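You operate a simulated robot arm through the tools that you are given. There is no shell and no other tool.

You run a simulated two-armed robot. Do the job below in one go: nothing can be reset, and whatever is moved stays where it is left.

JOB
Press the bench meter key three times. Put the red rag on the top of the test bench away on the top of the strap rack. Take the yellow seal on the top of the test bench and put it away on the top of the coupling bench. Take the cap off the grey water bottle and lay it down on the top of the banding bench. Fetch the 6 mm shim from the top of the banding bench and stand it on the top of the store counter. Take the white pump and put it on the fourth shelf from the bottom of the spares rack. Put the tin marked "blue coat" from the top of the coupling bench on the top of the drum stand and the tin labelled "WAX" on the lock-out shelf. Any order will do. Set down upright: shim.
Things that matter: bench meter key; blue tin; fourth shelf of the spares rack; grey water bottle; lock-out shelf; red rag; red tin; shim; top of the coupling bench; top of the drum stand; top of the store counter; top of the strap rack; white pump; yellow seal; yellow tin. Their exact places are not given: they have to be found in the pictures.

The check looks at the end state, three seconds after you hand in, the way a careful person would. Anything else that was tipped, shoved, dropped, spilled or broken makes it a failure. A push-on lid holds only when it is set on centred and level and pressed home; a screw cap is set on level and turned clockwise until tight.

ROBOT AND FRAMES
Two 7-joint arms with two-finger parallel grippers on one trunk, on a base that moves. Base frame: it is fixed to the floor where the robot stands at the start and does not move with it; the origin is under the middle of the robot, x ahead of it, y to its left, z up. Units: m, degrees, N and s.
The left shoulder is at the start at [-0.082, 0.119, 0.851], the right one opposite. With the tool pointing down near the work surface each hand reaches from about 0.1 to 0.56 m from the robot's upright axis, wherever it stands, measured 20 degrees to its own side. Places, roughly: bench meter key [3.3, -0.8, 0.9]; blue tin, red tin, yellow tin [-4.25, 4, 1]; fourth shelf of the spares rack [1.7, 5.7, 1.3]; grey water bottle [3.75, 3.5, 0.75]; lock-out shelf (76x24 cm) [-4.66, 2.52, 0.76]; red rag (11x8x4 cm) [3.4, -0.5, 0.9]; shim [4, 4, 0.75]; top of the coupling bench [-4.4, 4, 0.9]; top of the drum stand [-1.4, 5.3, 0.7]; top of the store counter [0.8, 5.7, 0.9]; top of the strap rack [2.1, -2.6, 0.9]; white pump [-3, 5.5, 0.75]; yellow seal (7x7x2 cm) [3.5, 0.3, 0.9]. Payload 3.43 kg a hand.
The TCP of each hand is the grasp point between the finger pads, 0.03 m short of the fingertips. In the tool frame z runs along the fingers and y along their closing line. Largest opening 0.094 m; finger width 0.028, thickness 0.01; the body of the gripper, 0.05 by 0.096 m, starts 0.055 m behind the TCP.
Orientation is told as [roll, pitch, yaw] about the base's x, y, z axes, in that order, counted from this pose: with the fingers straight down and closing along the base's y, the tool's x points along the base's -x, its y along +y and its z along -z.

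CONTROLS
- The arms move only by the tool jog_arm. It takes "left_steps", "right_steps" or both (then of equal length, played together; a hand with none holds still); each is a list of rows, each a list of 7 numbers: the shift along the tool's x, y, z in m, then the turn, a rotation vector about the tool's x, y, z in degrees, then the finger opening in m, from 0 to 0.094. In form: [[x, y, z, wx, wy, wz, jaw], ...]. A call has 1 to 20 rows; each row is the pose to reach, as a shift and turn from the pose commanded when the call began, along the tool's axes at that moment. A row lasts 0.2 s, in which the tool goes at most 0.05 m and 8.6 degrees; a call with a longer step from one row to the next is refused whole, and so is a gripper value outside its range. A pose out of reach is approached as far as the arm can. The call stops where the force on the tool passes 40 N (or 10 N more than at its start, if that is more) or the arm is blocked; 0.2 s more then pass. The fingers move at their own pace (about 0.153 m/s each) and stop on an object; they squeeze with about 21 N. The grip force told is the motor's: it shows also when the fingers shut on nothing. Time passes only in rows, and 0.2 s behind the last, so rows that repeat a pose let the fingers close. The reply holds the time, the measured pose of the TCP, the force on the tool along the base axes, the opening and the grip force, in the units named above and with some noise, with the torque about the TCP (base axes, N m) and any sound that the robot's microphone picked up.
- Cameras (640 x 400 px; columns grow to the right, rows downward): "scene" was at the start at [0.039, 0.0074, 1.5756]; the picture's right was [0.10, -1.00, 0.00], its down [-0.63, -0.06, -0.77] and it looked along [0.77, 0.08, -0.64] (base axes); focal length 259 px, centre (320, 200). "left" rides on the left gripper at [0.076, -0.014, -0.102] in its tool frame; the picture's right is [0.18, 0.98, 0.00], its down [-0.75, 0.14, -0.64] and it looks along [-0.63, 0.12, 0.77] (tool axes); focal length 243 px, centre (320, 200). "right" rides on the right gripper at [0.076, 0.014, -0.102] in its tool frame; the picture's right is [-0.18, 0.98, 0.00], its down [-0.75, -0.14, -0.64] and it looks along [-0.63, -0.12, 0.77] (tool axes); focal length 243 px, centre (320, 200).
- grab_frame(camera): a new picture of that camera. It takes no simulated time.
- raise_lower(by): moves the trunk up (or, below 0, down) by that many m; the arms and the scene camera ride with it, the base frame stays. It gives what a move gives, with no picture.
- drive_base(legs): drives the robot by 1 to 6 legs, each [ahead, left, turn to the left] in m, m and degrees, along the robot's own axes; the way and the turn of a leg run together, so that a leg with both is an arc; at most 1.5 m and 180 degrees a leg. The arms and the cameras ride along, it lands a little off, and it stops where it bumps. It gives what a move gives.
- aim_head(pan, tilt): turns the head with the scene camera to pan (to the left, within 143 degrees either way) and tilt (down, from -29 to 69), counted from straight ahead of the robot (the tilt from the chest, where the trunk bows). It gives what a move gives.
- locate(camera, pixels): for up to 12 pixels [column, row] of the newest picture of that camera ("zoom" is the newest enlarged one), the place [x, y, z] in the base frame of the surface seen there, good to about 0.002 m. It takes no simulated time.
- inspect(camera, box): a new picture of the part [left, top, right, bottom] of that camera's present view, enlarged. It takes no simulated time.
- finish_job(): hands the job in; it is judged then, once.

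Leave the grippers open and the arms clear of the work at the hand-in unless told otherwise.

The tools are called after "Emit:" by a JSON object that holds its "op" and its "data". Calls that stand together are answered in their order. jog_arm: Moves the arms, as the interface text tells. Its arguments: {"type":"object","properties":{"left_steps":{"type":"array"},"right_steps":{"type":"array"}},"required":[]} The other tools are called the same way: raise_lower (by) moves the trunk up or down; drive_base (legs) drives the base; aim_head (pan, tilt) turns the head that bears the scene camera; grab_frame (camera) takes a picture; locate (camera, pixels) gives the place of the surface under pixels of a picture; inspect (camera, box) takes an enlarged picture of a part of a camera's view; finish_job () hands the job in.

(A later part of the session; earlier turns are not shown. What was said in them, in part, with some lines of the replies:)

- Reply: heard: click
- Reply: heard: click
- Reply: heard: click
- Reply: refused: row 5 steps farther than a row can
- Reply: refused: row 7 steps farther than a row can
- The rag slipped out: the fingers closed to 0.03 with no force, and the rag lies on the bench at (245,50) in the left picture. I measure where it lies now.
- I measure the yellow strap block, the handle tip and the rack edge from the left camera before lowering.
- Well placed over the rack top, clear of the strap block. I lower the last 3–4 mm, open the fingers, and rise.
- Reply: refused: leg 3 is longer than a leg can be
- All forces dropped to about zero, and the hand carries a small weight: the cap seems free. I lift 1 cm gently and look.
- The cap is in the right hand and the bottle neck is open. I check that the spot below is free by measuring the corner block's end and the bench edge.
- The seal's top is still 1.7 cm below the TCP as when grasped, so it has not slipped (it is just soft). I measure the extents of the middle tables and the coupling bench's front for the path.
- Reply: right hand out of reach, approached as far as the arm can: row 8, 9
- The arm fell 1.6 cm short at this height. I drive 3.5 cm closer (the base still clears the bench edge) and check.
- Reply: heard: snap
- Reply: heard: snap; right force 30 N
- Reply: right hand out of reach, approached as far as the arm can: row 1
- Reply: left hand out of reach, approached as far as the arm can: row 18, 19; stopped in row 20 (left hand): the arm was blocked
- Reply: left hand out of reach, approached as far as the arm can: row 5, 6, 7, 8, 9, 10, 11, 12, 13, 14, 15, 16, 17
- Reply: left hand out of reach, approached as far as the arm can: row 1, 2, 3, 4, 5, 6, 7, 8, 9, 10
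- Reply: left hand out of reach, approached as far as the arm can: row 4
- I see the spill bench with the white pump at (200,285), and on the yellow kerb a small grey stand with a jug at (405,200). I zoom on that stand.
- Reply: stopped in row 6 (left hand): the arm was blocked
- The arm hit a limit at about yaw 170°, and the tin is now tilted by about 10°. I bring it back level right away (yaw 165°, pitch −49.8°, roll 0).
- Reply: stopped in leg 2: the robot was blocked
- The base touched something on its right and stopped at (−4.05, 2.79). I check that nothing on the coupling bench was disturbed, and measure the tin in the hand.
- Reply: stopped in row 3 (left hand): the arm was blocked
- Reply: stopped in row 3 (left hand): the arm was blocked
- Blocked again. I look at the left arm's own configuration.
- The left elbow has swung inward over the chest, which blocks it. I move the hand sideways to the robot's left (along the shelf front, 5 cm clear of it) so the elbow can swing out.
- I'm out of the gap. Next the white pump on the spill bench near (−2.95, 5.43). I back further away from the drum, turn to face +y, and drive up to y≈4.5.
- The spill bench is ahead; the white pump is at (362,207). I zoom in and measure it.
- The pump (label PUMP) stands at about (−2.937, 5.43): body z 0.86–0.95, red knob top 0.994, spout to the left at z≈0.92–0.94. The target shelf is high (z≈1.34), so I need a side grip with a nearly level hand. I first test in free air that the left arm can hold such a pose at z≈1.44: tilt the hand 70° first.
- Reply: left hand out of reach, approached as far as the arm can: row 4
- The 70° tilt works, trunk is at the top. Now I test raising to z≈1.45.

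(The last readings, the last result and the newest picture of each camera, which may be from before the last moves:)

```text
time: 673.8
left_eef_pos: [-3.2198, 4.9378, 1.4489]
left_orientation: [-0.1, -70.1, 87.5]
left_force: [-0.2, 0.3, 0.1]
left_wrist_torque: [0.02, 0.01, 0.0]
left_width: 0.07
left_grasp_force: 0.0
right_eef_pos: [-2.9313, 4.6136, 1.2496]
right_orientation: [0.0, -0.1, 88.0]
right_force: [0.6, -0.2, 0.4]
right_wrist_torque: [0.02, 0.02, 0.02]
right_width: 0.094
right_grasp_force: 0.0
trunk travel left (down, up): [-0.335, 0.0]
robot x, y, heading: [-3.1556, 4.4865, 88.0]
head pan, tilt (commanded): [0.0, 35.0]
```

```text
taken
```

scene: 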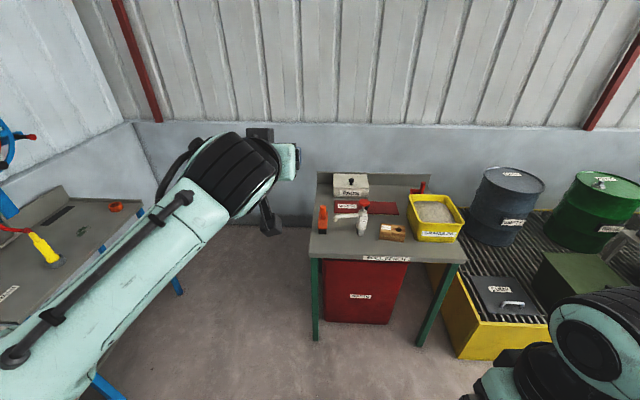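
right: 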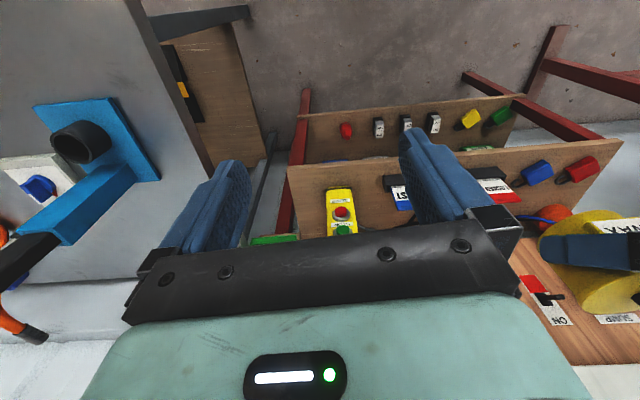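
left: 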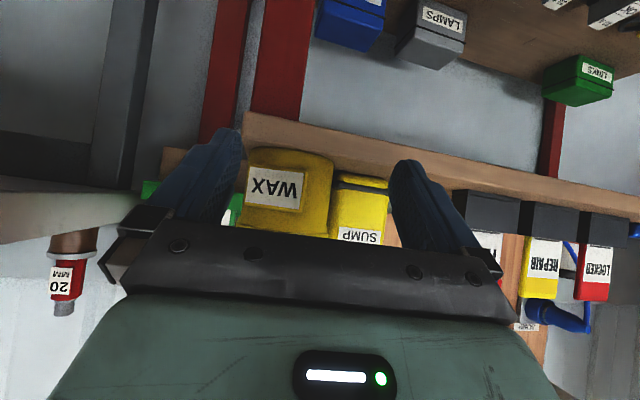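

It holds at z=1.449. I test 5 cm more, which I'd need to clear the shelf when moving in.

Emit:
{"op": "jog_arm", "data": {"left_steps": [[-0.0235, 0, -0.0086, 0, 0, 0, 0.07], [-0.047, 0, -0.0171, 0, 0, 0, 0.07], [-0.047, 0, -0.0171, 0, 0, 0, 0.07]]}}

Emit:
{"op": "jog_arm", "data": {"left_steps": [[0.04, 0, 0.0146, 0, 0, 0, 0.07], [0.08, 0, 0.0291, 0, 0, 0, 0.07], [0.12, 0, 0.0437, 0, 0, 0, 0.07], [0.16, 0, 0.0582, 0, 0, 0, 0.07], [0.2, 0, 0.0728, 0, 0, 0, 0.07], [0.24, 0, 0.0873, 0, 0, 0, 0.07], [0.2725, 0, 0.0992, 0, 0, 0, 0.07], [0.2725, 0, 0.0992, 0, 0, 0, 0.07]]}}

Emit:
{"op": "raise_lower", "data": {"by": -0.06}}

```text
time: 674.6
left_eef_pos: [-3.2216, 4.9378, 1.498]
left_orientation: [-0.2, -70.0, 87.5]
left_force: [-0.2, -1.3, 0.0]
left_wrist_torque: [0.01, -0.04, 0.02]
left_width: 0.0701
left_grasp_force: 0.1
right_eef_pos: [-2.9291, 4.613, 1.2498]
right_orientation: [0.0, -0.2, 88.0]
right_force: [0.0, -0.9, -0.7]
right_wrist_torque: [-0.01, 0.03, 0.01]
right_width: 0.0942
right_grasp_force: 0.1
trunk travel left (down, up): [-0.335, 0.0]
robot x, y, heading: [-3.1548, 4.4838, 88.0]
head pan, tilt (commanded): [0.0, 35.0]
```

```text
time: 676.4
left_eef_pos: [-3.2206, 4.9366, 1.2096]
left_orientation: [-0.3, -69.9, 87.7]
left_force: [-0.7, -0.6, -0.1]
left_wrist_torque: [0.03, -0.01, -0.04]
left_width: 0.0699
left_grasp_force: 0.0
right_eef_pos: [-2.9301, 4.613, 1.2495]
right_orientation: [0.0, -0.3, 87.9]
right_force: [-0.4, 0.2, 0.2]
right_wrist_torque: [-0.01, 0.01, -0.01]
right_width: 0.0942
right_grasp_force: 0.1
trunk travel left (down, up): [-0.335, 0.0]
robot x, y, heading: [-3.1511, 4.482, 88.0]
head pan, tilt (commanded): [0.0, 35.0]
```

```text
time: 677.4
left_eef_pos: [-3.2205, 4.94, 1.15]
left_orientation: [-0.2, -70.1, 87.7]
left_force: [-0.2, 0.0, 0.4]
left_wrist_torque: [0.0, -0.01, 0.03]
left_width: 0.07
left_grasp_force: 0.0
right_eef_pos: [-2.9302, 4.6144, 1.1899]
right_orientation: [0.2, -0.3, 87.9]
right_force: [-0.4, -0.5, -0.3]
right_wrist_torque: [0.01, -0.02, -0.01]
right_width: 0.0938
right_grasp_force: 0.1
trunk travel left (down, up): [-0.275, 0.06]
robot x, y, heading: [-3.1523, 4.4871, 88.1]
head pan, tilt (commanded): [0.0, 35.0]
```

Height is no problem. I now drive to the spill bench so the pump is within the left hand's reach.

Emit:
{"op": "drive_base", "data": {"legs": [[0, -0.284, 1.9], [0.393, 0, 0]]}}

Emit:
{"op": "aim_head", "data": {"pan": 0, "tilt": 55}}

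Emit:
{"op": "grab_frame", "data": {"camera": "scene"}}

Emit:
{"op": "grab_frame", "data": {"camera": "left"}}

```text
time: 682.6
left_eef_pos: [-2.9613, 5.3197, 1.1497]
left_orientation: [-0.2, -70.0, 90.3]
left_force: [-0.7, 0.1, 0.1]
left_wrist_torque: [0.0, 0.01, -0.04]
left_width: 0.0699
left_grasp_force: 0.1
right_eef_pos: [-2.6549, 5.0088, 1.1887]
right_orientation: [0.0, -0.2, 90.6]
right_force: [-0.7, 0.6, -0.3]
right_wrist_torque: [-0.01, 0.0, 0.01]
right_width: 0.0939
right_grasp_force: 0.0
trunk travel left (down, up): [-0.275, 0.06]
robot x, y, heading: [-2.8698, 4.8659, 90.5]
head pan, tilt (commanded): [0.0, 35.0]
```

```text
time: 683.4
left_eef_pos: [-2.9604, 5.3189, 1.149]
left_orientation: [-0.1, -70.0, 90.4]
left_force: [-0.1, 1.0, -0.4]
left_wrist_torque: [0.03, -0.03, 0.03]
left_width: 0.0699
left_grasp_force: 0.0
right_eef_pos: [-2.6543, 5.0082, 1.1898]
right_orientation: [0.1, -0.2, 90.6]
right_force: [0.2, -0.1, 0.0]
right_wrist_torque: [0.0, -0.03, 0.01]
right_width: 0.094
right_grasp_force: 0.1
trunk travel left (down, up): [-0.275, 0.06]
robot x, y, heading: [-2.8716, 4.8699, 90.5]
head pan, tilt (commanded): [0.0, 55.0]
```

```text
taken
```

scene: 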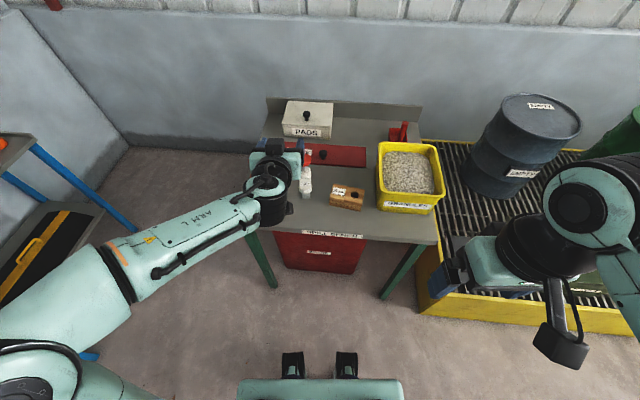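

```text
taken
```

left: 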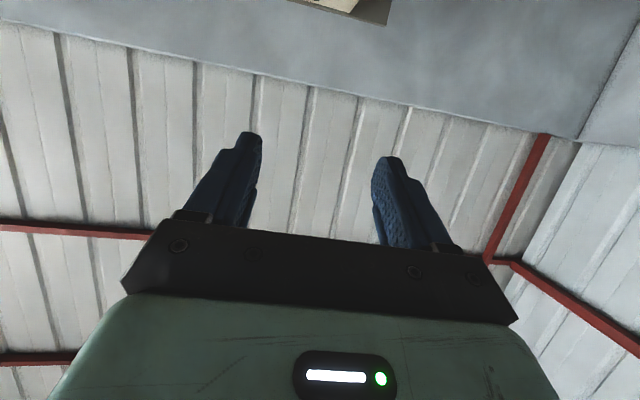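

I move to the pre-grasp line in front of the pump and come down to z≈0.95 to look at it with the left camera.

Emit:
{"op": "jog_arm", "data": {"left_steps": [[0.009, -0.0222, -0.0245, 0, 0, 0, 0.07], [0.0466, -0.0222, -0.0108, 0, 0, 0, 0.07], [0.0842, -0.0222, 0.0028, 0, 0, 0, 0.07], [0.1218, -0.0222, 0.0165, 0, 0, 0, 0.07], [0.1594, -0.0222, 0.0302, 0, 0, 0, 0.07], [0.1969, -0.0222, 0.0439, 0, 0, 0, 0.07], [0.1969, -0.0222, 0.0439, 0, 0, 0, 0.07]]}}

Emit:
{"op": "grab_frame", "data": {"camera": "left"}}

Emit:
{"op": "inspect", "data": {"camera": "scene", "box": [240, 120, 380, 240]}}

```text
time: 685.0
left_eef_pos: [-2.9387, 5.2931, 0.9497]
left_orientation: [-0.3, -70.0, 90.3]
left_force: [0.0, -1.0, -0.3]
left_wrist_torque: [-0.02, 0.01, -0.03]
left_width: 0.0701
left_grasp_force: 0.0
right_eef_pos: [-2.655, 5.0091, 1.1899]
right_orientation: [0.1, -0.2, 90.6]
right_force: [-0.4, 0.3, 0.6]
right_wrist_torque: [-0.02, 0.0, -0.01]
right_width: 0.0941
right_grasp_force: 0.1
trunk travel left (down, up): [-0.275, 0.06]
robot x, y, heading: [-2.8697, 4.8697, 90.5]
head pan, tilt (commanded): [0.0, 55.0]
```

```text
taken
```

left: 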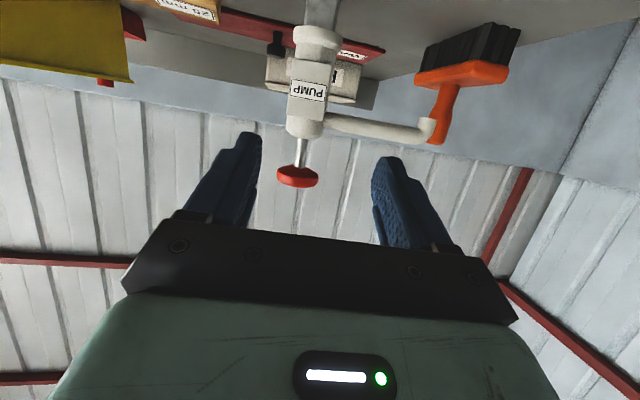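

```text
3.33 times, centred on (310, 180) of scene
```

zoom: 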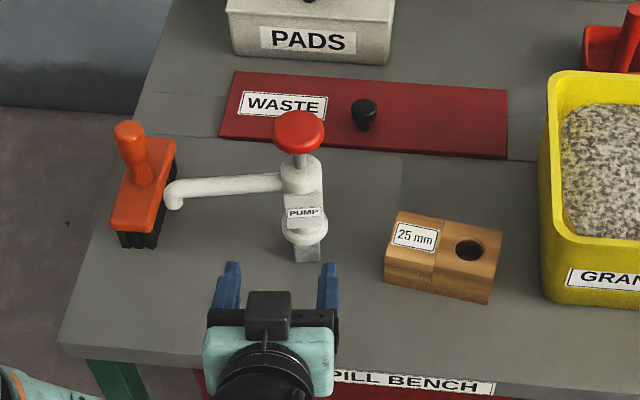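

I measure the pump's body edges in the left picture.

Emit:
{"op": "locate", "data": {"camera": "left", "pixels": [[312, 92], [292, 92], [326, 92], [293, 70], [330, 70], [312, 110], [310, 125], [298, 38], [338, 38], [318, 40], [320, 12], [340, 122]]}}

Emit:
{"op": "locate", "data": {"camera": "zoom", "pixels": [[303, 212], [288, 212], [320, 212], [303, 190], [303, 235], [303, 255], [295, 165], [240, 183], [390, 270], [300, 130], [285, 235], [322, 235]]}}

```text
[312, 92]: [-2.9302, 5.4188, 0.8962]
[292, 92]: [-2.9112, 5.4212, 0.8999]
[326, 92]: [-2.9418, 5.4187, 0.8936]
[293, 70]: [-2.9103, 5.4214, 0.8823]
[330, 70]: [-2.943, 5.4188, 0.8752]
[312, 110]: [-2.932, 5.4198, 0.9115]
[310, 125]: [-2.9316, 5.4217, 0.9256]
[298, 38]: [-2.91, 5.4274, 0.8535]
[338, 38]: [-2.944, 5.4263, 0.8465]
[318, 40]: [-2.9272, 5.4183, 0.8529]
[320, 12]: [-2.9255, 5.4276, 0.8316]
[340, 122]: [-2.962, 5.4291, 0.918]
```

```text
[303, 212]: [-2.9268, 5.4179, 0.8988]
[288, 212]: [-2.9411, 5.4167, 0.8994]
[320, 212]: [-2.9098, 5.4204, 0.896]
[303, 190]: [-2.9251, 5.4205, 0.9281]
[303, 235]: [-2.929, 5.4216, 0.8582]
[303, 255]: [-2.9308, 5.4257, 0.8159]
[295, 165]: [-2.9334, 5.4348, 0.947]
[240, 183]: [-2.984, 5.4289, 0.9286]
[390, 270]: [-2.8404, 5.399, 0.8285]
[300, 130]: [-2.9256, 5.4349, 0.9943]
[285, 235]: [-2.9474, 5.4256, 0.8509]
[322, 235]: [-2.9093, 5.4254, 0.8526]
```

Pump body: centre (−2.927, 5.436), 3.4 cm wide, spout bottom z≈0.917. I line up, lower to z≈0.892, then advance with the fingers 7 cm open.

Emit:
{"op": "jog_arm", "data": {"left_steps": [[0.0271, -0.0117, 0.0099, 0, 0, 0, 0.07], [0.0542, -0.0117, 0.0197, 0, 0, 0, 0.07], [0.0542, -0.0117, 0.0197, 0, 0, 0, 0.07], [0.0439, -0.0119, 0.0479, 0, 0, 0, 0.07], [0.0336, -0.0121, 0.0761, 0, 0, 0, 0.07], [0.0234, -0.0123, 0.1042, 0, 0, 0, 0.07], [0.0165, -0.0125, 0.123, 0, 0, 0, 0.07], [0.0111, -0.0126, 0.138, 0, 0, 0, 0.07], [0.0111, -0.0126, 0.138, 0, 0, 0, 0.07]]}}

Emit:
{"op": "grab_frame", "data": {"camera": "left"}}

Emit:
{"op": "inspect", "data": {"camera": "scene", "box": [240, 120, 380, 240]}}

```text
time: 687.0
left_eef_pos: [-2.9243, 5.4193, 0.8903]
left_orientation: [-0.3, -70.0, 90.3]
left_force: [-0.1, 0.5, 0.1]
left_wrist_torque: [0.0, 0.0, 0.01]
left_width: 0.0696
left_grasp_force: 0.1
right_eef_pos: [-2.655, 5.0083, 1.1898]
right_orientation: [0.0, -0.2, 90.6]
right_force: [0.1, 0.0, -0.3]
right_wrist_torque: [0.01, 0.02, -0.04]
right_width: 0.094
right_grasp_force: 0.0
trunk travel left (down, up): [-0.275, 0.06]
robot x, y, heading: [-2.8674, 4.8712, 90.5]
head pan, tilt (commanded): [0.0, 55.0]
```

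```text
taken
```

left: 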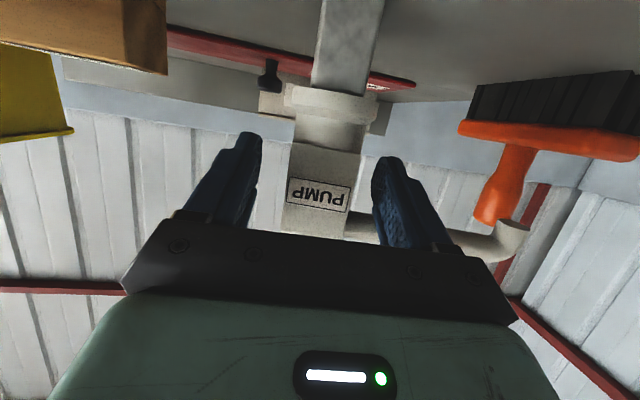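

```text
3.33 times, centred on (310, 180) of scene
```

zoom: 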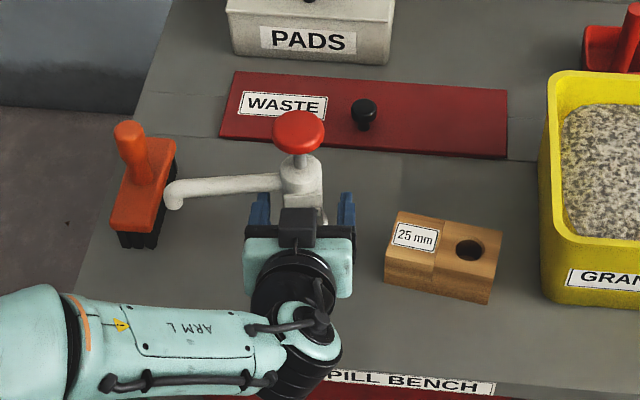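

The pump's body is between the fingers, under the spout. I close.

Emit:
{"op": "jog_arm", "data": {"left_steps": [[0, 0, 0, 0, 0, 0, 0.05], [0, 0, 0, 0, 0, 0, 0.04], [0, 0, 0, 0, 0, 0, 0.0], [0, 0, 0, 0, 0, 0, 0.0], [0, 0, 0, 0, 0, 0, 0.0], [0, 0, 0, 0, 0, 0, 0.0]]}}

Emit:
{"op": "grab_frame", "data": {"camera": "left"}}

```text
time: 688.4
left_eef_pos: [-2.9247, 5.4203, 0.8911]
left_orientation: [-0.2, -70.0, 90.3]
left_force: [-1.4, 0.2, 0.5]
left_wrist_torque: [0.05, 0.07, 0.03]
left_width: 0.0393
left_grasp_force: 21.3
right_eef_pos: [-2.6551, 5.0096, 1.1898]
right_orientation: [0.1, -0.2, 90.6]
right_force: [-0.1, -0.8, 0.7]
right_wrist_torque: [0.0, -0.01, -0.02]
right_width: 0.0939
right_grasp_force: 0.1
trunk travel left (down, up): [-0.275, 0.06]
robot x, y, heading: [-2.8717, 4.8677, 90.6]
head pan, tilt (commanded): [0.0, 55.0]
```

```text
taken
```

left: 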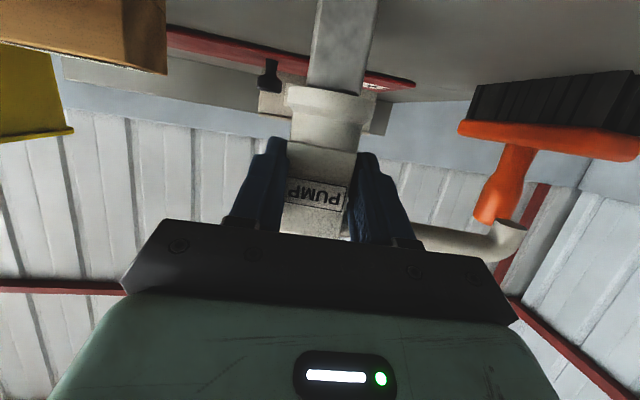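

Gripped (0.039 m). I lift slowly: 1 cm, then on up.

Emit:
{"op": "jog_arm", "data": {"left_steps": [[-0.0019, 0, -0.0007, 0, 0, 0, 0], [-0.0047, 0, -0.0017, 0, 0, 0, 0], [-0.0094, 0, -0.0034, 0, 0, 0, 0], [-0.0094, 0, -0.0034, 0, 0, 0, 0]]}}

Emit:
{"op": "grab_frame", "data": {"camera": "left"}}

```text
time: 689.4
left_eef_pos: [-2.9248, 5.4195, 0.9003]
left_orientation: [-0.2, -70.0, 90.3]
left_force: [0.1, -1.4, -3.3]
left_wrist_torque: [-0.07, -0.04, -0.01]
left_width: 0.0392
left_grasp_force: 21.1
right_eef_pos: [-2.6543, 5.0084, 1.1898]
right_orientation: [0.1, -0.1, 90.6]
right_force: [-0.2, 0.2, -1.4]
right_wrist_torque: [0.03, 0.04, 0.03]
right_width: 0.094
right_grasp_force: 0.2
trunk travel left (down, up): [-0.275, 0.06]
robot x, y, heading: [-2.8716, 4.8689, 90.5]
head pan, tilt (commanded): [0.0, 55.0]
```

```text
taken
```

left: 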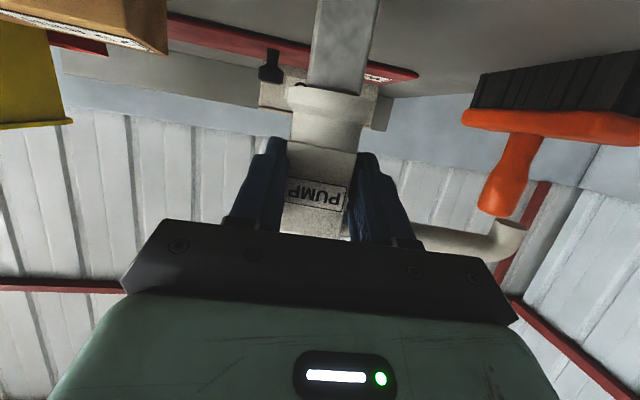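

The pump lifts (3.3 N), steady. I raise it a further 26 cm.

Emit:
{"op": "jog_arm", "data": {"left_steps": [[-0.0094, 0, -0.0034, 0, 0, 0, 0], [-0.0235, 0, -0.0086, 0, 0, 0, 0], [-0.0423, 0, -0.0154, 0, 0, 0, 0], [-0.0658, 0, -0.0239, 0, 0, 0, 0], [-0.094, 0, -0.0342, 0, 0, 0, 0], [-0.1222, 0, -0.0445, 0, 0, 0, 0], [-0.1504, 0, -0.0547, 0, 0, 0, 0], [-0.1786, 0, -0.065, 0, 0, 0, 0], [-0.2067, 0, -0.0752, 0, 0, 0, 0], [-0.2302, 0, -0.0838, 0, 0, 0, 0], [-0.2443, 0, -0.0889, 0, 0, 0, 0], [-0.2443, 0, -0.0889, 0, 0, 0, 0]]}}

Emit:
{"op": "grab_frame", "data": {"camera": "left"}}

Emit:
{"op": "inspect", "data": {"camera": "scene", "box": [200, 60, 400, 240]}}

```text
time: 692.0
left_eef_pos: [-2.9243, 5.4193, 1.1597]
left_orientation: [-0.2, -70.0, 90.3]
left_force: [-0.5, 0.3, -2.8]
left_wrist_torque: [-0.06, -0.03, 0.01]
left_width: 0.0392
left_grasp_force: 20.8
right_eef_pos: [-2.6547, 5.0082, 1.1891]
right_orientation: [0.1, -0.2, 90.6]
right_force: [0.5, -0.9, -0.4]
right_wrist_torque: [-0.02, 0.0, 0.04]
right_width: 0.0938
right_grasp_force: 0.1
trunk travel left (down, up): [-0.275, 0.06]
robot x, y, heading: [-2.8721, 4.8695, 90.4]
head pan, tilt (commanded): [0.0, 55.0]
```

```text
taken
```

left: 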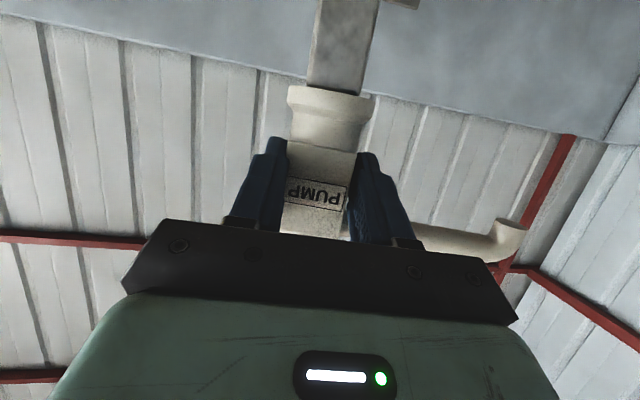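

```text
2.22 times, centred on (300, 150) of scene
```

zoom: 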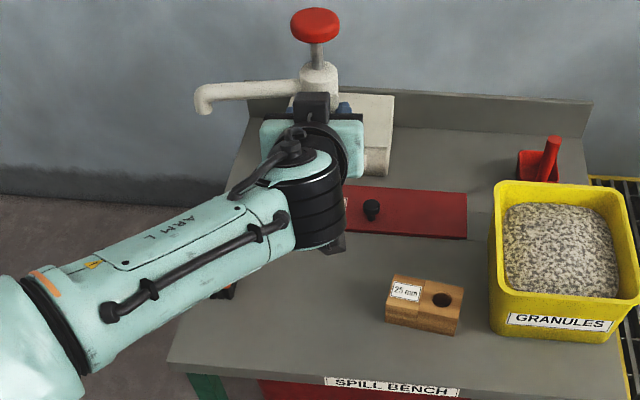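

The pump is held upright. I now drive to the spares rack: back off, turn right, and go along y≈4.5 in stages.

Emit:
{"op": "drive_base", "data": {"legs": [[-0.35, 0, 0], [0, 0, -90.4], [1.5, 0, 0]]}}

```text
time: 705.0
left_eef_pos: [-0.84, 4.6194, 1.1605]
left_orientation: [-0.2, -70.0, 1.0]
left_force: [0.1, -0.4, -4.1]
left_wrist_torque: [-0.03, 0.02, -0.01]
left_width: 0.0392
left_grasp_force: 21.6
right_eef_pos: [-1.2491, 4.3452, 1.1899]
right_orientation: [0.0, -0.2, 1.3]
right_force: [-0.5, 0.7, -1.7]
right_wrist_torque: [-0.02, -0.01, 0.01]
right_width: 0.0939
right_grasp_force: 0.1
trunk travel left (down, up): [-0.275, 0.06]
robot x, y, heading: [-1.3913, 4.5613, 1.2]
head pan, tilt (commanded): [0.0, 55.0]
```

Emit:
{"op": "drive_base", "data": {"legs": [[1.5, 0, -1.2], [1.48, 0, 0], [0, 0, 90]]}}

Emit:
{"op": "aim_head", "data": {"pan": 0, "tilt": 15}}

Emit:
{"op": "grab_frame", "data": {"camera": "scene"}}

Emit:
{"op": "grab_frame", "data": {"camera": "left"}}

```text
time: 723.0
left_eef_pos: [1.5174, 5.0838, 1.1599]
left_orientation: [-0.2, -70.1, 88.1]
left_force: [0.4, -0.2, -3.8]
left_wrist_torque: [-0.05, -0.01, 0.0]
left_width: 0.0392
left_grasp_force: 21.3
right_eef_pos: [1.772, 4.6626, 1.1888]
right_orientation: [0.1, -0.2, 88.3]
right_force: [0.2, 1.0, -0.2]
right_wrist_torque: [-0.01, -0.03, -0.02]
right_width: 0.0939
right_grasp_force: 0.1
trunk travel left (down, up): [-0.275, 0.06]
robot x, y, heading: [1.552, 4.5263, 88.5]
head pan, tilt (commanded): [0.0, 55.0]
```

```text
time: 724.0
left_eef_pos: [1.5156, 5.0823, 1.1612]
left_orientation: [-0.2, -69.8, 88.1]
left_force: [0.9, 0.7, -3.5]
left_wrist_torque: [-0.08, -0.01, 0.0]
left_width: 0.0391
left_grasp_force: 20.6
right_eef_pos: [1.7726, 4.6619, 1.189]
right_orientation: [0.1, -0.2, 88.5]
right_force: [0.7, 0.1, 0.7]
right_wrist_torque: [-0.05, -0.02, 0.02]
right_width: 0.0942
right_grasp_force: 0.1
trunk travel left (down, up): [-0.275, 0.06]
robot x, y, heading: [1.5519, 4.5283, 88.7]
head pan, tilt (commanded): [0.0, 15.0]
```

```text
taken
```

scene: 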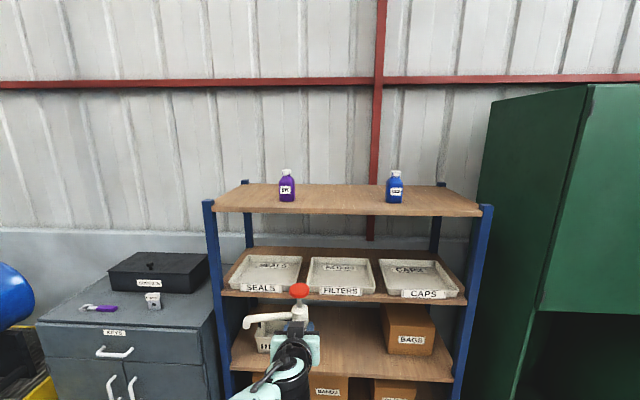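

```text
taken
```

left: 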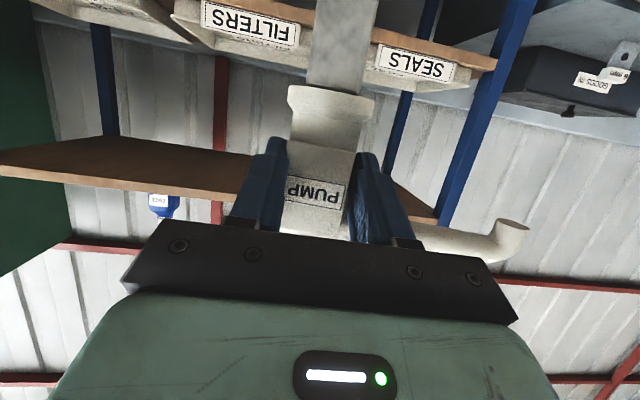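

I see the rack with the top shelf carrying a purple and a blue bottle. I tilt down to count the shelves from the bottom for certain.

Emit:
{"op": "aim_head", "data": {"pan": 0, "tilt": 38}}

Emit:
{"op": "grab_frame", "data": {"camera": "scene"}}

Emit:
{"op": "locate", "data": {"camera": "scene", "pixels": [[245, 25], [400, 30], [340, 100], [430, 110], [330, 180], [440, 190], [300, 270], [440, 270], [330, 290], [250, 290]]}}

```text
time: 724.9
left_eef_pos: [1.5189, 5.0823, 1.1613]
left_orientation: [-0.1, -70.0, 88.1]
left_force: [-0.7, 0.1, -2.7]
left_wrist_torque: [-0.11, -0.05, 0.0]
left_width: 0.0393
left_grasp_force: 20.8
right_eef_pos: [1.7722, 4.6617, 1.1898]
right_orientation: [0.1, -0.1, 88.3]
right_force: [-0.5, 0.6, 0.8]
right_wrist_torque: [-0.01, 0.0, -0.01]
right_width: 0.094
right_grasp_force: 0.0
trunk travel left (down, up): [-0.275, 0.06]
robot x, y, heading: [1.548, 4.5283, 88.4]
head pan, tilt (commanded): [0.0, 38.0]
```

```text
taken
```

scene: 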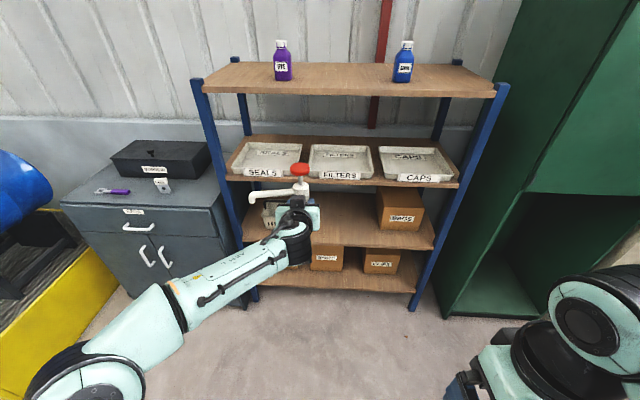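

```text
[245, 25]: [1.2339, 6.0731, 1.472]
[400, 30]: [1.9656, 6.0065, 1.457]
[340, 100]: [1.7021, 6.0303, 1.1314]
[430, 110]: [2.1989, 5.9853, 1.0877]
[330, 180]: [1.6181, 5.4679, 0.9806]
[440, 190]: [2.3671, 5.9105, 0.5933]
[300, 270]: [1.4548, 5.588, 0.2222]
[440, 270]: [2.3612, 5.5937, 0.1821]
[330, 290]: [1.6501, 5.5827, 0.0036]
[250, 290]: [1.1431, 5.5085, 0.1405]
```

Four shelves indeed; the fourth is the top one. I measure its surface, edges and the bottles.

Emit:
{"op": "locate", "data": {"camera": "scene", "pixels": [[340, 72], [340, 85], [340, 93], [240, 80], [460, 85], [283, 78], [402, 80], [283, 45], [402, 45], [320, 70], [360, 75], [340, 66]]}}

Emit:
{"op": "inspect", "data": {"camera": "scene", "box": [190, 30, 510, 200]}}

```text
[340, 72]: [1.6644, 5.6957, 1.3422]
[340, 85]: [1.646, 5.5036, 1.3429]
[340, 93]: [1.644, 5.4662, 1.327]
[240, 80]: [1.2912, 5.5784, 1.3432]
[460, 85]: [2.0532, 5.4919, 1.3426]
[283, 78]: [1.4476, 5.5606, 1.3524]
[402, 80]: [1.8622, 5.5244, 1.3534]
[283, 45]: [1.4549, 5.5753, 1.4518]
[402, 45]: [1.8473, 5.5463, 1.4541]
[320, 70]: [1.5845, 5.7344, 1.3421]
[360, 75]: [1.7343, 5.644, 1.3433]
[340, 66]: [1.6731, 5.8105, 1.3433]
```

```text
2.00 times, centred on (350, 115) of scene
```

zoom: 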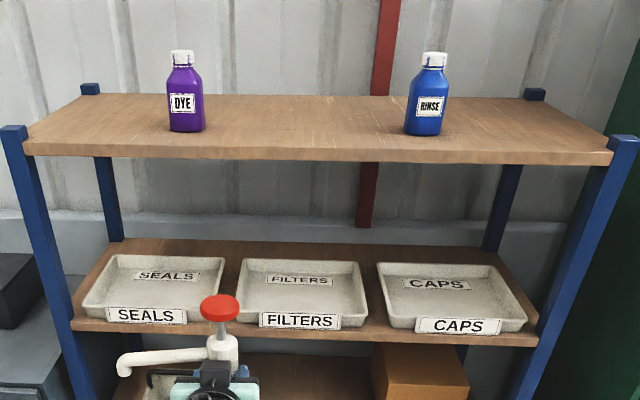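

Shelf 4: z=1.343, front edge y≈5.47; DYE at x≈1.45 and RINSE at x≈1.855. The pump goes between them at about (1.67, 5.60). I raise the trunk fully and lift the pump to z≈1.47, pulled in to the tested reach.

Emit:
{"op": "raise_lower", "data": {"by": 0.06}}

Emit:
{"op": "jog_arm", "data": {"left_steps": [[-0.0253, 0, -0.0218, 0, 0, 0, 0], [-0.0506, 0, -0.0437, 0, 0, 0, 0], [-0.0759, 0, -0.0656, 0, 0, 0, 0], [-0.1012, 0, -0.0874, 0, 0, 0, 0], [-0.1265, 0, -0.1093, 0, 0, 0, 0], [-0.1518, 0, -0.1311, 0, 0, 0, 0], [-0.1771, 0, -0.153, 0, 0, 0, 0], [-0.2024, 0, -0.1748, 0, 0, 0, 0], [-0.2024, 0, -0.1748, 0, 0, 0, 0]]}}

Emit:
{"op": "aim_head", "data": {"pan": 0, "tilt": 20}}

Emit:
{"op": "grab_frame", "data": {"camera": "scene"}}

```text
time: 725.9
left_eef_pos: [1.5175, 5.0815, 1.2203]
left_orientation: [-0.1, -70.0, 88.1]
left_force: [0.0, -0.5, -2.9]
left_wrist_torque: [-0.06, -0.01, -0.03]
left_width: 0.039
left_grasp_force: 21.0
right_eef_pos: [1.7729, 4.6613, 1.2503]
right_orientation: [0.0, -0.2, 88.5]
right_force: [0.3, 0.5, 0.6]
right_wrist_torque: [0.0, 0.02, -0.02]
right_width: 0.0939
right_grasp_force: 0.1
trunk travel left (down, up): [-0.335, 0.0]
robot x, y, heading: [1.5524, 4.5337, 88.3]
head pan, tilt (commanded): [0.0, 38.0]
```

```text
time: 727.9
left_eef_pos: [1.5138, 4.9874, 1.471]
left_orientation: [-0.1, -70.0, 88.1]
left_force: [0.3, 0.0, -2.9]
left_wrist_torque: [-0.02, -0.05, -0.01]
left_width: 0.0393
left_grasp_force: 20.9
right_eef_pos: [1.7727, 4.6619, 1.2488]
right_orientation: [0.2, -0.2, 88.4]
right_force: [0.3, -0.6, 0.4]
right_wrist_torque: [-0.01, 0.02, -0.02]
right_width: 0.0939
right_grasp_force: 0.1
trunk travel left (down, up): [-0.335, 0.0]
robot x, y, heading: [1.5518, 4.53, 88.6]
head pan, tilt (commanded): [0.0, 38.0]
```

```text
time: 728.7
left_eef_pos: [1.5139, 4.9868, 1.4714]
left_orientation: [-0.2, -70.0, 88.1]
left_force: [-0.1, 0.0, -3.7]
left_wrist_torque: [-0.08, -0.05, 0.0]
left_width: 0.039
left_grasp_force: 20.9
right_eef_pos: [1.7741, 4.6611, 1.2487]
right_orientation: [0.0, -0.2, 88.4]
right_force: [0.3, 0.1, -0.1]
right_wrist_torque: [-0.01, -0.01, 0.02]
right_width: 0.094
right_grasp_force: 0.1
trunk travel left (down, up): [-0.335, 0.0]
robot x, y, heading: [1.5501, 4.5314, 88.3]
head pan, tilt (commanded): [0.0, 20.0]
```

```text
taken
```

scene: 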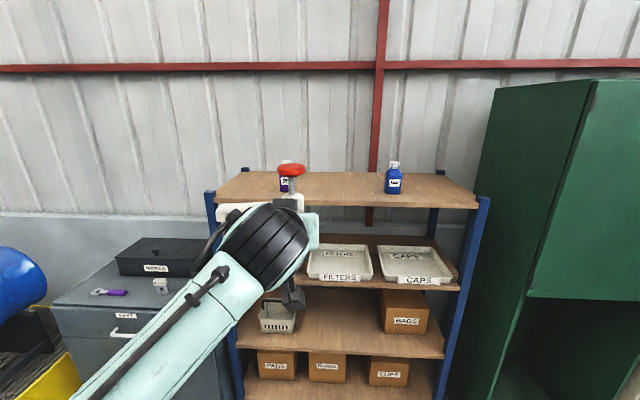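

Now I shift right and drive in: first to 20 cm short, check, then the rest.

Emit:
{"op": "drive_base", "data": {"legs": [[0, -0.169, 1.6], [0.4, 0, 0]]}}

Emit:
{"op": "grab_frame", "data": {"camera": "scene"}}

Emit:
{"op": "grab_frame", "data": {"camera": "left"}}

```text
time: 732.9
left_eef_pos: [1.6666, 5.3798, 1.4713]
left_orientation: [-0.3, -69.9, 89.9]
left_force: [0.5, -0.7, -3.1]
left_wrist_torque: [-0.05, -0.07, -0.03]
left_width: 0.0392
left_grasp_force: 20.9
right_eef_pos: [1.9357, 5.063, 1.2503]
right_orientation: [0.1, -0.1, 90.2]
right_force: [0.1, 0.9, 0.1]
right_wrist_torque: [0.01, -0.02, -0.02]
right_width: 0.0939
right_grasp_force: 0.0
trunk travel left (down, up): [-0.335, 0.0]
robot x, y, heading: [1.716, 4.9212, 90.2]
head pan, tilt (commanded): [0.0, 20.0]
```

```text
taken
```

scene: 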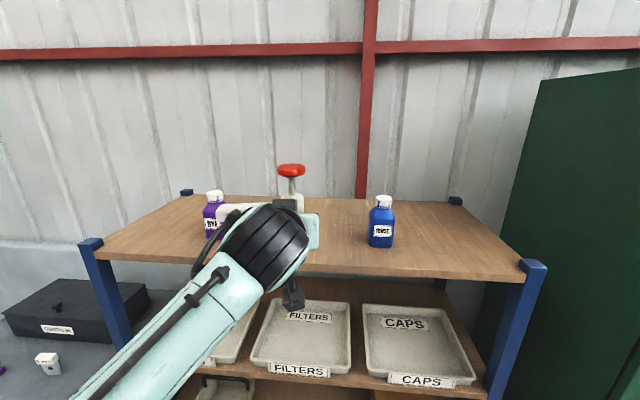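

```text
taken
```

left: 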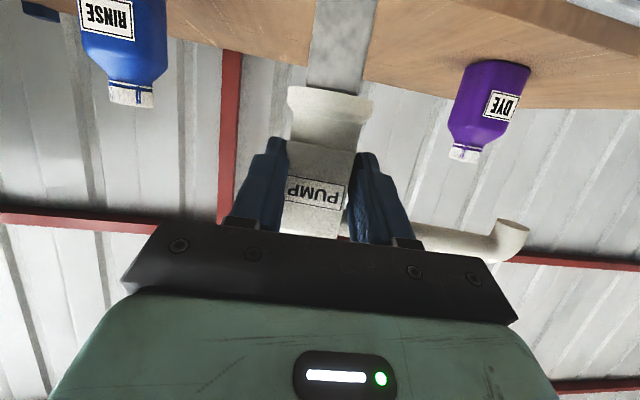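

Clear on both sides: spout tip about 6 cm from DYE. I drive the remaining 20 cm in.

Emit:
{"op": "drive_base", "data": {"legs": [[0.2, 0, 0]]}}

Emit:
{"op": "grab_frame", "data": {"camera": "scene"}}

Emit:
{"op": "grab_frame", "data": {"camera": "left"}}

```text
time: 734.5
left_eef_pos: [1.6663, 5.5786, 1.4711]
left_orientation: [-0.3, -69.9, 89.9]
left_force: [0.2, 0.1, -3.8]
left_wrist_torque: [-0.1, -0.05, 0.01]
left_width: 0.039
left_grasp_force: 21.1
right_eef_pos: [1.9332, 5.2611, 1.2498]
right_orientation: [0.1, -0.1, 90.2]
right_force: [-0.4, -0.8, -0.3]
right_wrist_torque: [-0.03, 0.0, 0.01]
right_width: 0.0941
right_grasp_force: 0.1
trunk travel left (down, up): [-0.335, 0.0]
robot x, y, heading: [1.7156, 5.1209, 90.3]
head pan, tilt (commanded): [0.0, 20.0]
```

```text
taken
```

scene: 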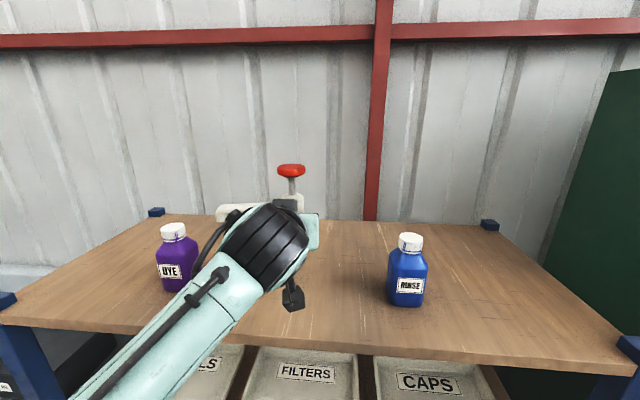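

```text
taken
```

left: 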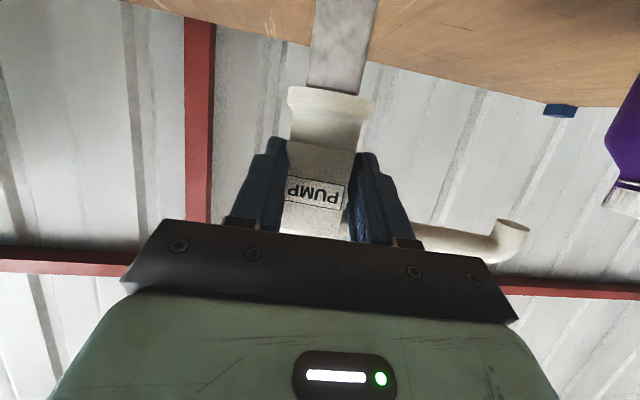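

The forearm passes near DYE and the shelf's front edge in this view; I measure its distance before lowering 4 cm.

Emit:
{"op": "locate", "data": {"camera": "scene", "pixels": [[235, 270], [205, 300], [170, 330], [130, 365], [205, 250], [215, 275], [250, 300], [220, 330], [172, 240], [190, 290], [292, 300], [180, 350]]}}

```text
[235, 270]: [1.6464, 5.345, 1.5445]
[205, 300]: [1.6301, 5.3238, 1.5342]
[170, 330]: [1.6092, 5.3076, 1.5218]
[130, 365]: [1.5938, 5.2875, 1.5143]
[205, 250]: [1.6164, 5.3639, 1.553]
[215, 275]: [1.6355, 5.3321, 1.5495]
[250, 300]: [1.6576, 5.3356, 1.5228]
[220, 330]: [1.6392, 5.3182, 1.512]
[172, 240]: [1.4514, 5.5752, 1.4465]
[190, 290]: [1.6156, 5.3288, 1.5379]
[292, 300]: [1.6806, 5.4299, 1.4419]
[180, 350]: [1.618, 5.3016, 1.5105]
```

The forearm is in front of the shelf and high enough. I lower to just above contact (TCP 1.436), then in small steps.

Emit:
{"op": "jog_arm", "data": {"left_steps": [[0.0141, 0, 0.0051, 0, 0, 0, 0], [0.0263, 0, 0.0096, 0, 0, 0, 0], [0.0329, 0, 0.012, 0, 0, 0, 0], [0.0348, 0, 0.0127, 0, 0, 0, 0], [0.0348, 0, 0.0127, 0, 0, 0, 0]]}}

Emit:
{"op": "jog_arm", "data": {"left_steps": [[0.0009, 0, 0.0003, 0, 0, 0, 0], [0.0019, 0, 0.0007, 0, 0, 0, 0], [0.0028, 0, 0.001, 0, 0, 0, 0], [0.0028, 0, 0.001, 0, 0, 0, 0]]}}

```text
time: 735.7
left_eef_pos: [1.6674, 5.5798, 1.4343]
left_orientation: [-0.4, -70.0, 89.9]
left_force: [0.9, 0.2, -2.7]
left_wrist_torque: [-0.09, -0.08, 0.03]
left_width: 0.0396
left_grasp_force: 20.7
right_eef_pos: [1.9347, 5.2609, 1.2497]
right_orientation: [0.1, -0.2, 90.1]
right_force: [-1.1, 0.2, -0.4]
right_wrist_torque: [0.0, 0.0, 0.0]
right_width: 0.0941
right_grasp_force: 0.0
trunk travel left (down, up): [-0.335, 0.0]
robot x, y, heading: [1.7163, 5.1225, 90.3]
head pan, tilt (commanded): [0.0, 20.0]
```

```text
time: 736.7
left_eef_pos: [1.6664, 5.5787, 1.4309]
left_orientation: [-0.3, -70.0, 89.8]
left_force: [-0.9, 0.0, -3.4]
left_wrist_torque: [-0.08, -0.05, 0.0]
left_width: 0.0391
left_grasp_force: 20.5
right_eef_pos: [1.9335, 5.2619, 1.2485]
right_orientation: [0.0, -0.2, 90.1]
right_force: [-1.3, -0.2, -0.5]
right_wrist_torque: [0.02, -0.01, -0.03]
right_width: 0.0941
right_grasp_force: 0.0
trunk travel left (down, up): [-0.335, 0.0]
robot x, y, heading: [1.7174, 5.1184, 90.0]
head pan, tilt (commanded): [0.0, 20.0]
```

Not yet touching. I go on in 1 mm steps.

Emit:
{"op": "jog_arm", "data": {"left_steps": [[0.0009, 0, 0.0003, 0, 0, 0, 0], [0.0019, 0, 0.0007, 0, 0, 0, 0], [0.0028, 0, 0.001, 0, 0, 0, 0], [0.0028, 0, 0.001, 0, 0, 0, 0]]}}

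Emit:
{"op": "grab_frame", "data": {"camera": "left"}}

```text
time: 737.7
left_eef_pos: [1.667, 5.5785, 1.4306]
left_orientation: [-0.5, -70.3, 90.1]
left_force: [-0.2, 1.6, 12.1]
left_wrist_torque: [0.15, 0.16, -0.03]
left_width: 0.039
left_grasp_force: 21.1
right_eef_pos: [1.934, 5.2601, 1.2495]
right_orientation: [0.1, -0.3, 90.2]
right_force: [-0.8, 0.0, 0.4]
right_wrist_torque: [0.01, 0.02, 0.03]
right_width: 0.0941
right_grasp_force: 0.1
trunk travel left (down, up): [-0.335, 0.0]
robot x, y, heading: [1.7189, 5.1242, 90.1]
head pan, tilt (commanded): [0.0, 20.0]
```

```text
taken
```

left: 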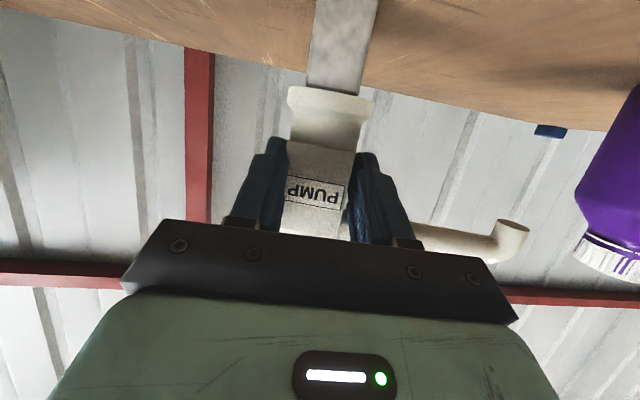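

The pump stands on the shelf (12 N). I ease off slightly and open gradually.

Emit:
{"op": "jog_arm", "data": {"left_steps": [[-0.0009, 0, -0.0003, 0, 0, 0, 0], [-0.0009, 0, -0.0003, 0, 0, 0, 0], [-0.0009, 0, -0.0003, 0, 0, 0, 0.042], [-0.0009, 0, -0.0003, 0, 0, 0, 0.05], [-0.0009, 0, -0.0003, 0, 0, 0, 0.06], [-0.0009, 0, -0.0003, 0, 0, 0, 0.06]]}}

Emit:
{"op": "grab_frame", "data": {"camera": "left"}}

Emit:
{"op": "grab_frame", "data": {"camera": "scene"}}

```text
time: 739.1
left_eef_pos: [1.6667, 5.578, 1.4288]
left_orientation: [-0.4, -70.1, 90.0]
left_force: [0.3, 0.1, 0.3]
left_wrist_torque: [0.02, 0.02, 0.0]
left_width: 0.0598
left_grasp_force: 0.0
right_eef_pos: [1.935, 5.261, 1.2502]
right_orientation: [0.1, -0.2, 90.2]
right_force: [-0.5, 0.1, 0.1]
right_wrist_torque: [0.01, -0.01, 0.0]
right_width: 0.0937
right_grasp_force: 0.1
trunk travel left (down, up): [-0.335, 0.0]
robot x, y, heading: [1.7178, 5.1252, 90.1]
head pan, tilt (commanded): [0.0, 20.0]
```

```text
taken
```

left: 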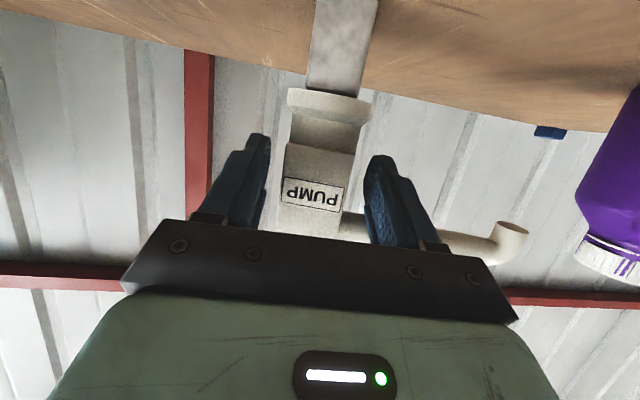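

```text
taken
```

scene: 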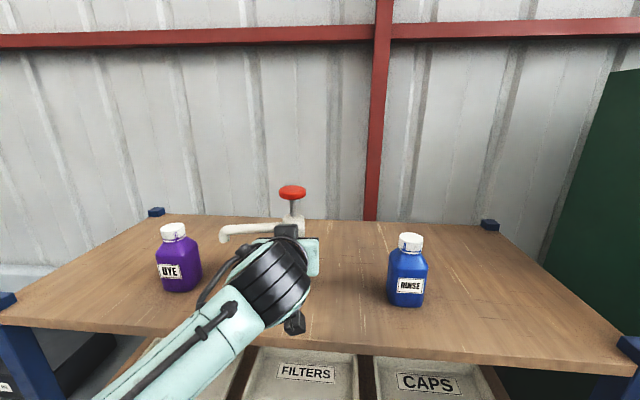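

The pump stands upright by itself. I withdraw the hand straight back 10 cm, then look.

Emit:
{"op": "jog_arm", "data": {"left_steps": [[0.0051, 0, -0.0141, 0, 0, 0, 0.062], [0.0103, 0, -0.0282, 0, 0, 0, 0.066], [0.0205, 0, -0.0564, 0, 0, 0, 0.07], [0.0308, 0, -0.0846, 0, 0, 0, 0.07], [0.0376, 0, -0.1034, 0, 0, 0, 0.07]]}}

Emit:
{"op": "grab_frame", "data": {"camera": "left"}}

Emit:
{"op": "drive_base", "data": {"legs": [[-0.5, 0, 0]]}}

Emit:
{"op": "grab_frame", "data": {"camera": "scene"}}

```text
time: 740.3
left_eef_pos: [1.6667, 5.4697, 1.4299]
left_orientation: [-0.4, -70.1, 90.0]
left_force: [0.2, -0.3, 0.1]
left_wrist_torque: [0.0, 0.02, 0.02]
left_width: 0.0698
left_grasp_force: 0.1
right_eef_pos: [1.934, 5.2605, 1.251]
right_orientation: [0.0, -0.1, 90.2]
right_force: [-0.9, -0.2, 0.1]
right_wrist_torque: [0.0, -0.03, 0.02]
right_width: 0.094
right_grasp_force: 0.1
trunk travel left (down, up): [-0.335, 0.0]
robot x, y, heading: [1.7159, 5.1226, 90.2]
head pan, tilt (commanded): [0.0, 20.0]
```

```text
taken
```

left: 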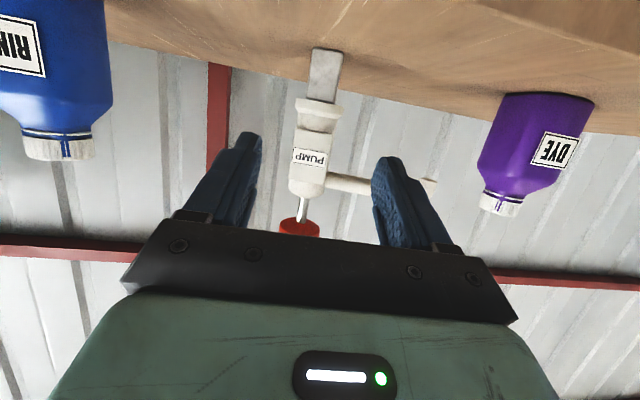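

```text
time: 743.2
left_eef_pos: [1.6687, 4.9822, 1.4309]
left_orientation: [-0.3, -70.0, 89.8]
left_force: [-1.0, -0.5, 0.0]
left_wrist_torque: [0.02, 0.03, -0.04]
left_width: 0.07
left_grasp_force: 0.0
right_eef_pos: [1.9341, 4.7725, 1.2503]
right_orientation: [0.1, -0.2, 90.2]
right_force: [0.6, -0.7, 0.7]
right_wrist_torque: [-0.03, -0.02, 0.01]
right_width: 0.0939
right_grasp_force: 0.1
trunk travel left (down, up): [-0.335, 0.0]
robot x, y, heading: [1.7165, 4.6322, 90.1]
head pan, tilt (commanded): [0.0, 20.0]
```

```text
taken
```

scene: 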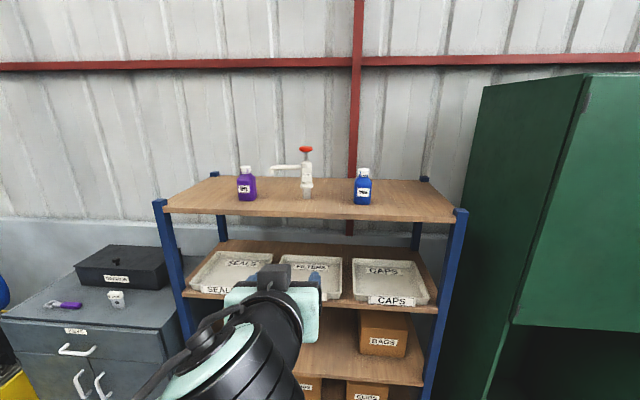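

The pump stands upright on the fourth shelf between DYE and RINSE, and the shim on the store counter. I open the left hand fully, bring it to a neutral pose, and take a last look towards the drum stand.

Emit:
{"op": "jog_arm", "data": {"left_steps": [[0.03, 0, 0.01, 0, 0, 0, 0.094], [0.065, 0, 0.022, 0, 0, 0, 0.094], [0.1, 0, 0.035, 0, 0, 0, 0.094], [0.135, 0, 0.048, 0, 0, 0, 0.094], [0.17, 0, 0.06, 0, 0, 0, 0.094], [0.2, 0, 0.072, 0, 0, 0, 0.094], [0.2, 0, 0.072, 0, 0, 0, 0.094]]}}

Emit:
{"op": "aim_head", "data": {"pan": 78, "tilt": 15}}

Emit:
{"op": "inspect", "data": {"camera": "scene", "box": [240, 150, 440, 280]}}

Emit:
{"op": "aim_head", "data": {"pan": 0, "tilt": 20}}

Emit:
{"op": "inspect", "data": {"camera": "scene", "box": [40, 120, 480, 330]}}

```text
time: 744.8
left_eef_pos: [1.6699, 4.9816, 1.2169]
left_orientation: [-0.4, -70.0, 89.9]
left_force: [-0.2, 0.0, 0.0]
left_wrist_torque: [-0.02, -0.04, 0.0]
left_width: 0.0941
left_grasp_force: 0.1
right_eef_pos: [1.9368, 4.7718, 1.2499]
right_orientation: [0.0, -0.3, 90.1]
right_force: [0.4, 1.0, -0.4]
right_wrist_torque: [-0.02, -0.01, 0.01]
right_width: 0.0941
right_grasp_force: 0.1
trunk travel left (down, up): [-0.335, 0.0]
robot x, y, heading: [1.7182, 4.6326, 90.1]
head pan, tilt (commanded): [0.0, 20.0]
```

```text
time: 746.3
left_eef_pos: [1.6681, 4.9806, 1.2183]
left_orientation: [-0.2, -70.0, 89.8]
left_force: [0.0, 0.8, -0.5]
left_wrist_torque: [0.01, -0.03, -0.01]
left_width: 0.0942
left_grasp_force: 0.1
right_eef_pos: [1.9348, 4.7734, 1.2502]
right_orientation: [0.1, -0.1, 90.3]
right_force: [0.1, -0.2, 0.6]
right_wrist_torque: [0.0, 0.01, -0.04]
right_width: 0.0938
right_grasp_force: 0.0
trunk travel left (down, up): [-0.335, 0.0]
robot x, y, heading: [1.7163, 4.6327, 89.9]
head pan, tilt (commanded): [78.0, 15.0]
```

```text
3.08 times, centred on (340, 215) of scene
```

zoom: 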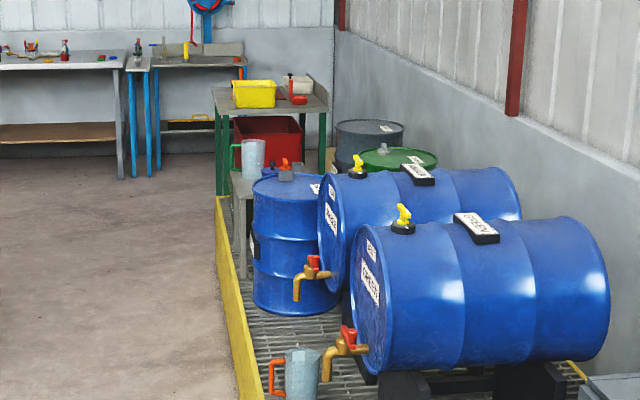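

```text
time: 747.8
left_eef_pos: [1.6691, 4.9816, 1.2172]
left_orientation: [-0.4, -70.0, 89.9]
left_force: [-0.3, 0.3, 0.5]
left_wrist_torque: [0.01, 0.0, 0.01]
left_width: 0.094
left_grasp_force: 0.0
right_eef_pos: [1.9356, 4.7715, 1.2499]
right_orientation: [0.1, -0.2, 90.3]
right_force: [0.5, -0.2, 0.8]
right_wrist_torque: [0.01, 0.02, 0.0]
right_width: 0.0941
right_grasp_force: 0.2
trunk travel left (down, up): [-0.335, 0.0]
robot x, y, heading: [1.7181, 4.6323, 89.9]
head pan, tilt (commanded): [0.0, 20.0]
```

```text
1.45 times, centred on (260, 225) of scene
```

zoom: 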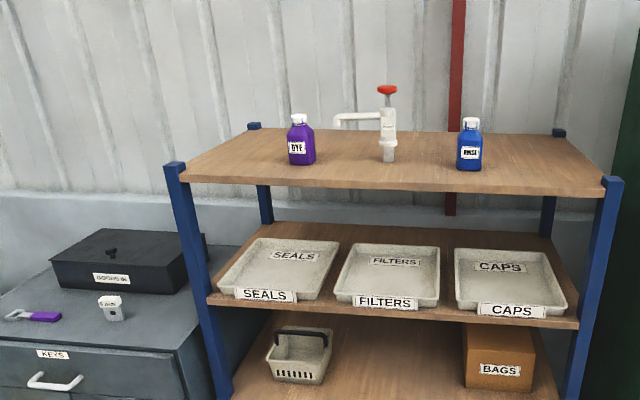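

Everything is in place: pump on the fourth shelf, shim upright on the counter, BLUE COAT on the drum stand, WAX on the lock-out shelf, seal on the coupling bench, rag on the strap rack, the cap off and lying on the banding bench, and the meter key pressed three times. Both grippers are open and clear. I hand the job in.

Emit:
{"op": "finish_job", "data": {}}

```text
The job is handed in.
```

I've handed the job in with every item done. No check result has come back yet.

- **Bench meter key:** pressed three times, with one click heard for each press.
- **Red rag:** lying flat on the top of the strap rack. It slipped out of the fingers on the first try and stayed where it was; the second grip held.
- **Yellow seal:** lying flat on the top of the coupling bench.
- **Grey water bottle:** its screw cap is off and lying flat on the top of the banding bench. The bottle was left standing where it was.
- **6 mm shim:** standing upright on the top of the store counter.
- **White pump:** standing on the fourth (top) shelf of the spares rack, between the two bottles there.
- **"Blue coat" tin:** on the top of the drum stand, lid on. Its lid came off on my first grip; I pressed it back until it snapped home, then gripped the body instead.
- **"WAX" tin:** on the lock-out shelf at the front right corner, lid on. Its base is only about 5 mm inside the front edge and 4 mm inside the end, because the tag stands and the yellow pendant left little room.

While I was placing the WAX tin, the arm hit a limit and the tin tilted about 10° before I levelled it. The robot's base was also blocked once, most likely by the end of the coupling bench. I looked the bench over afterwards and nothing on it had moved.

Both grippers are open and the arms are clear of the work.
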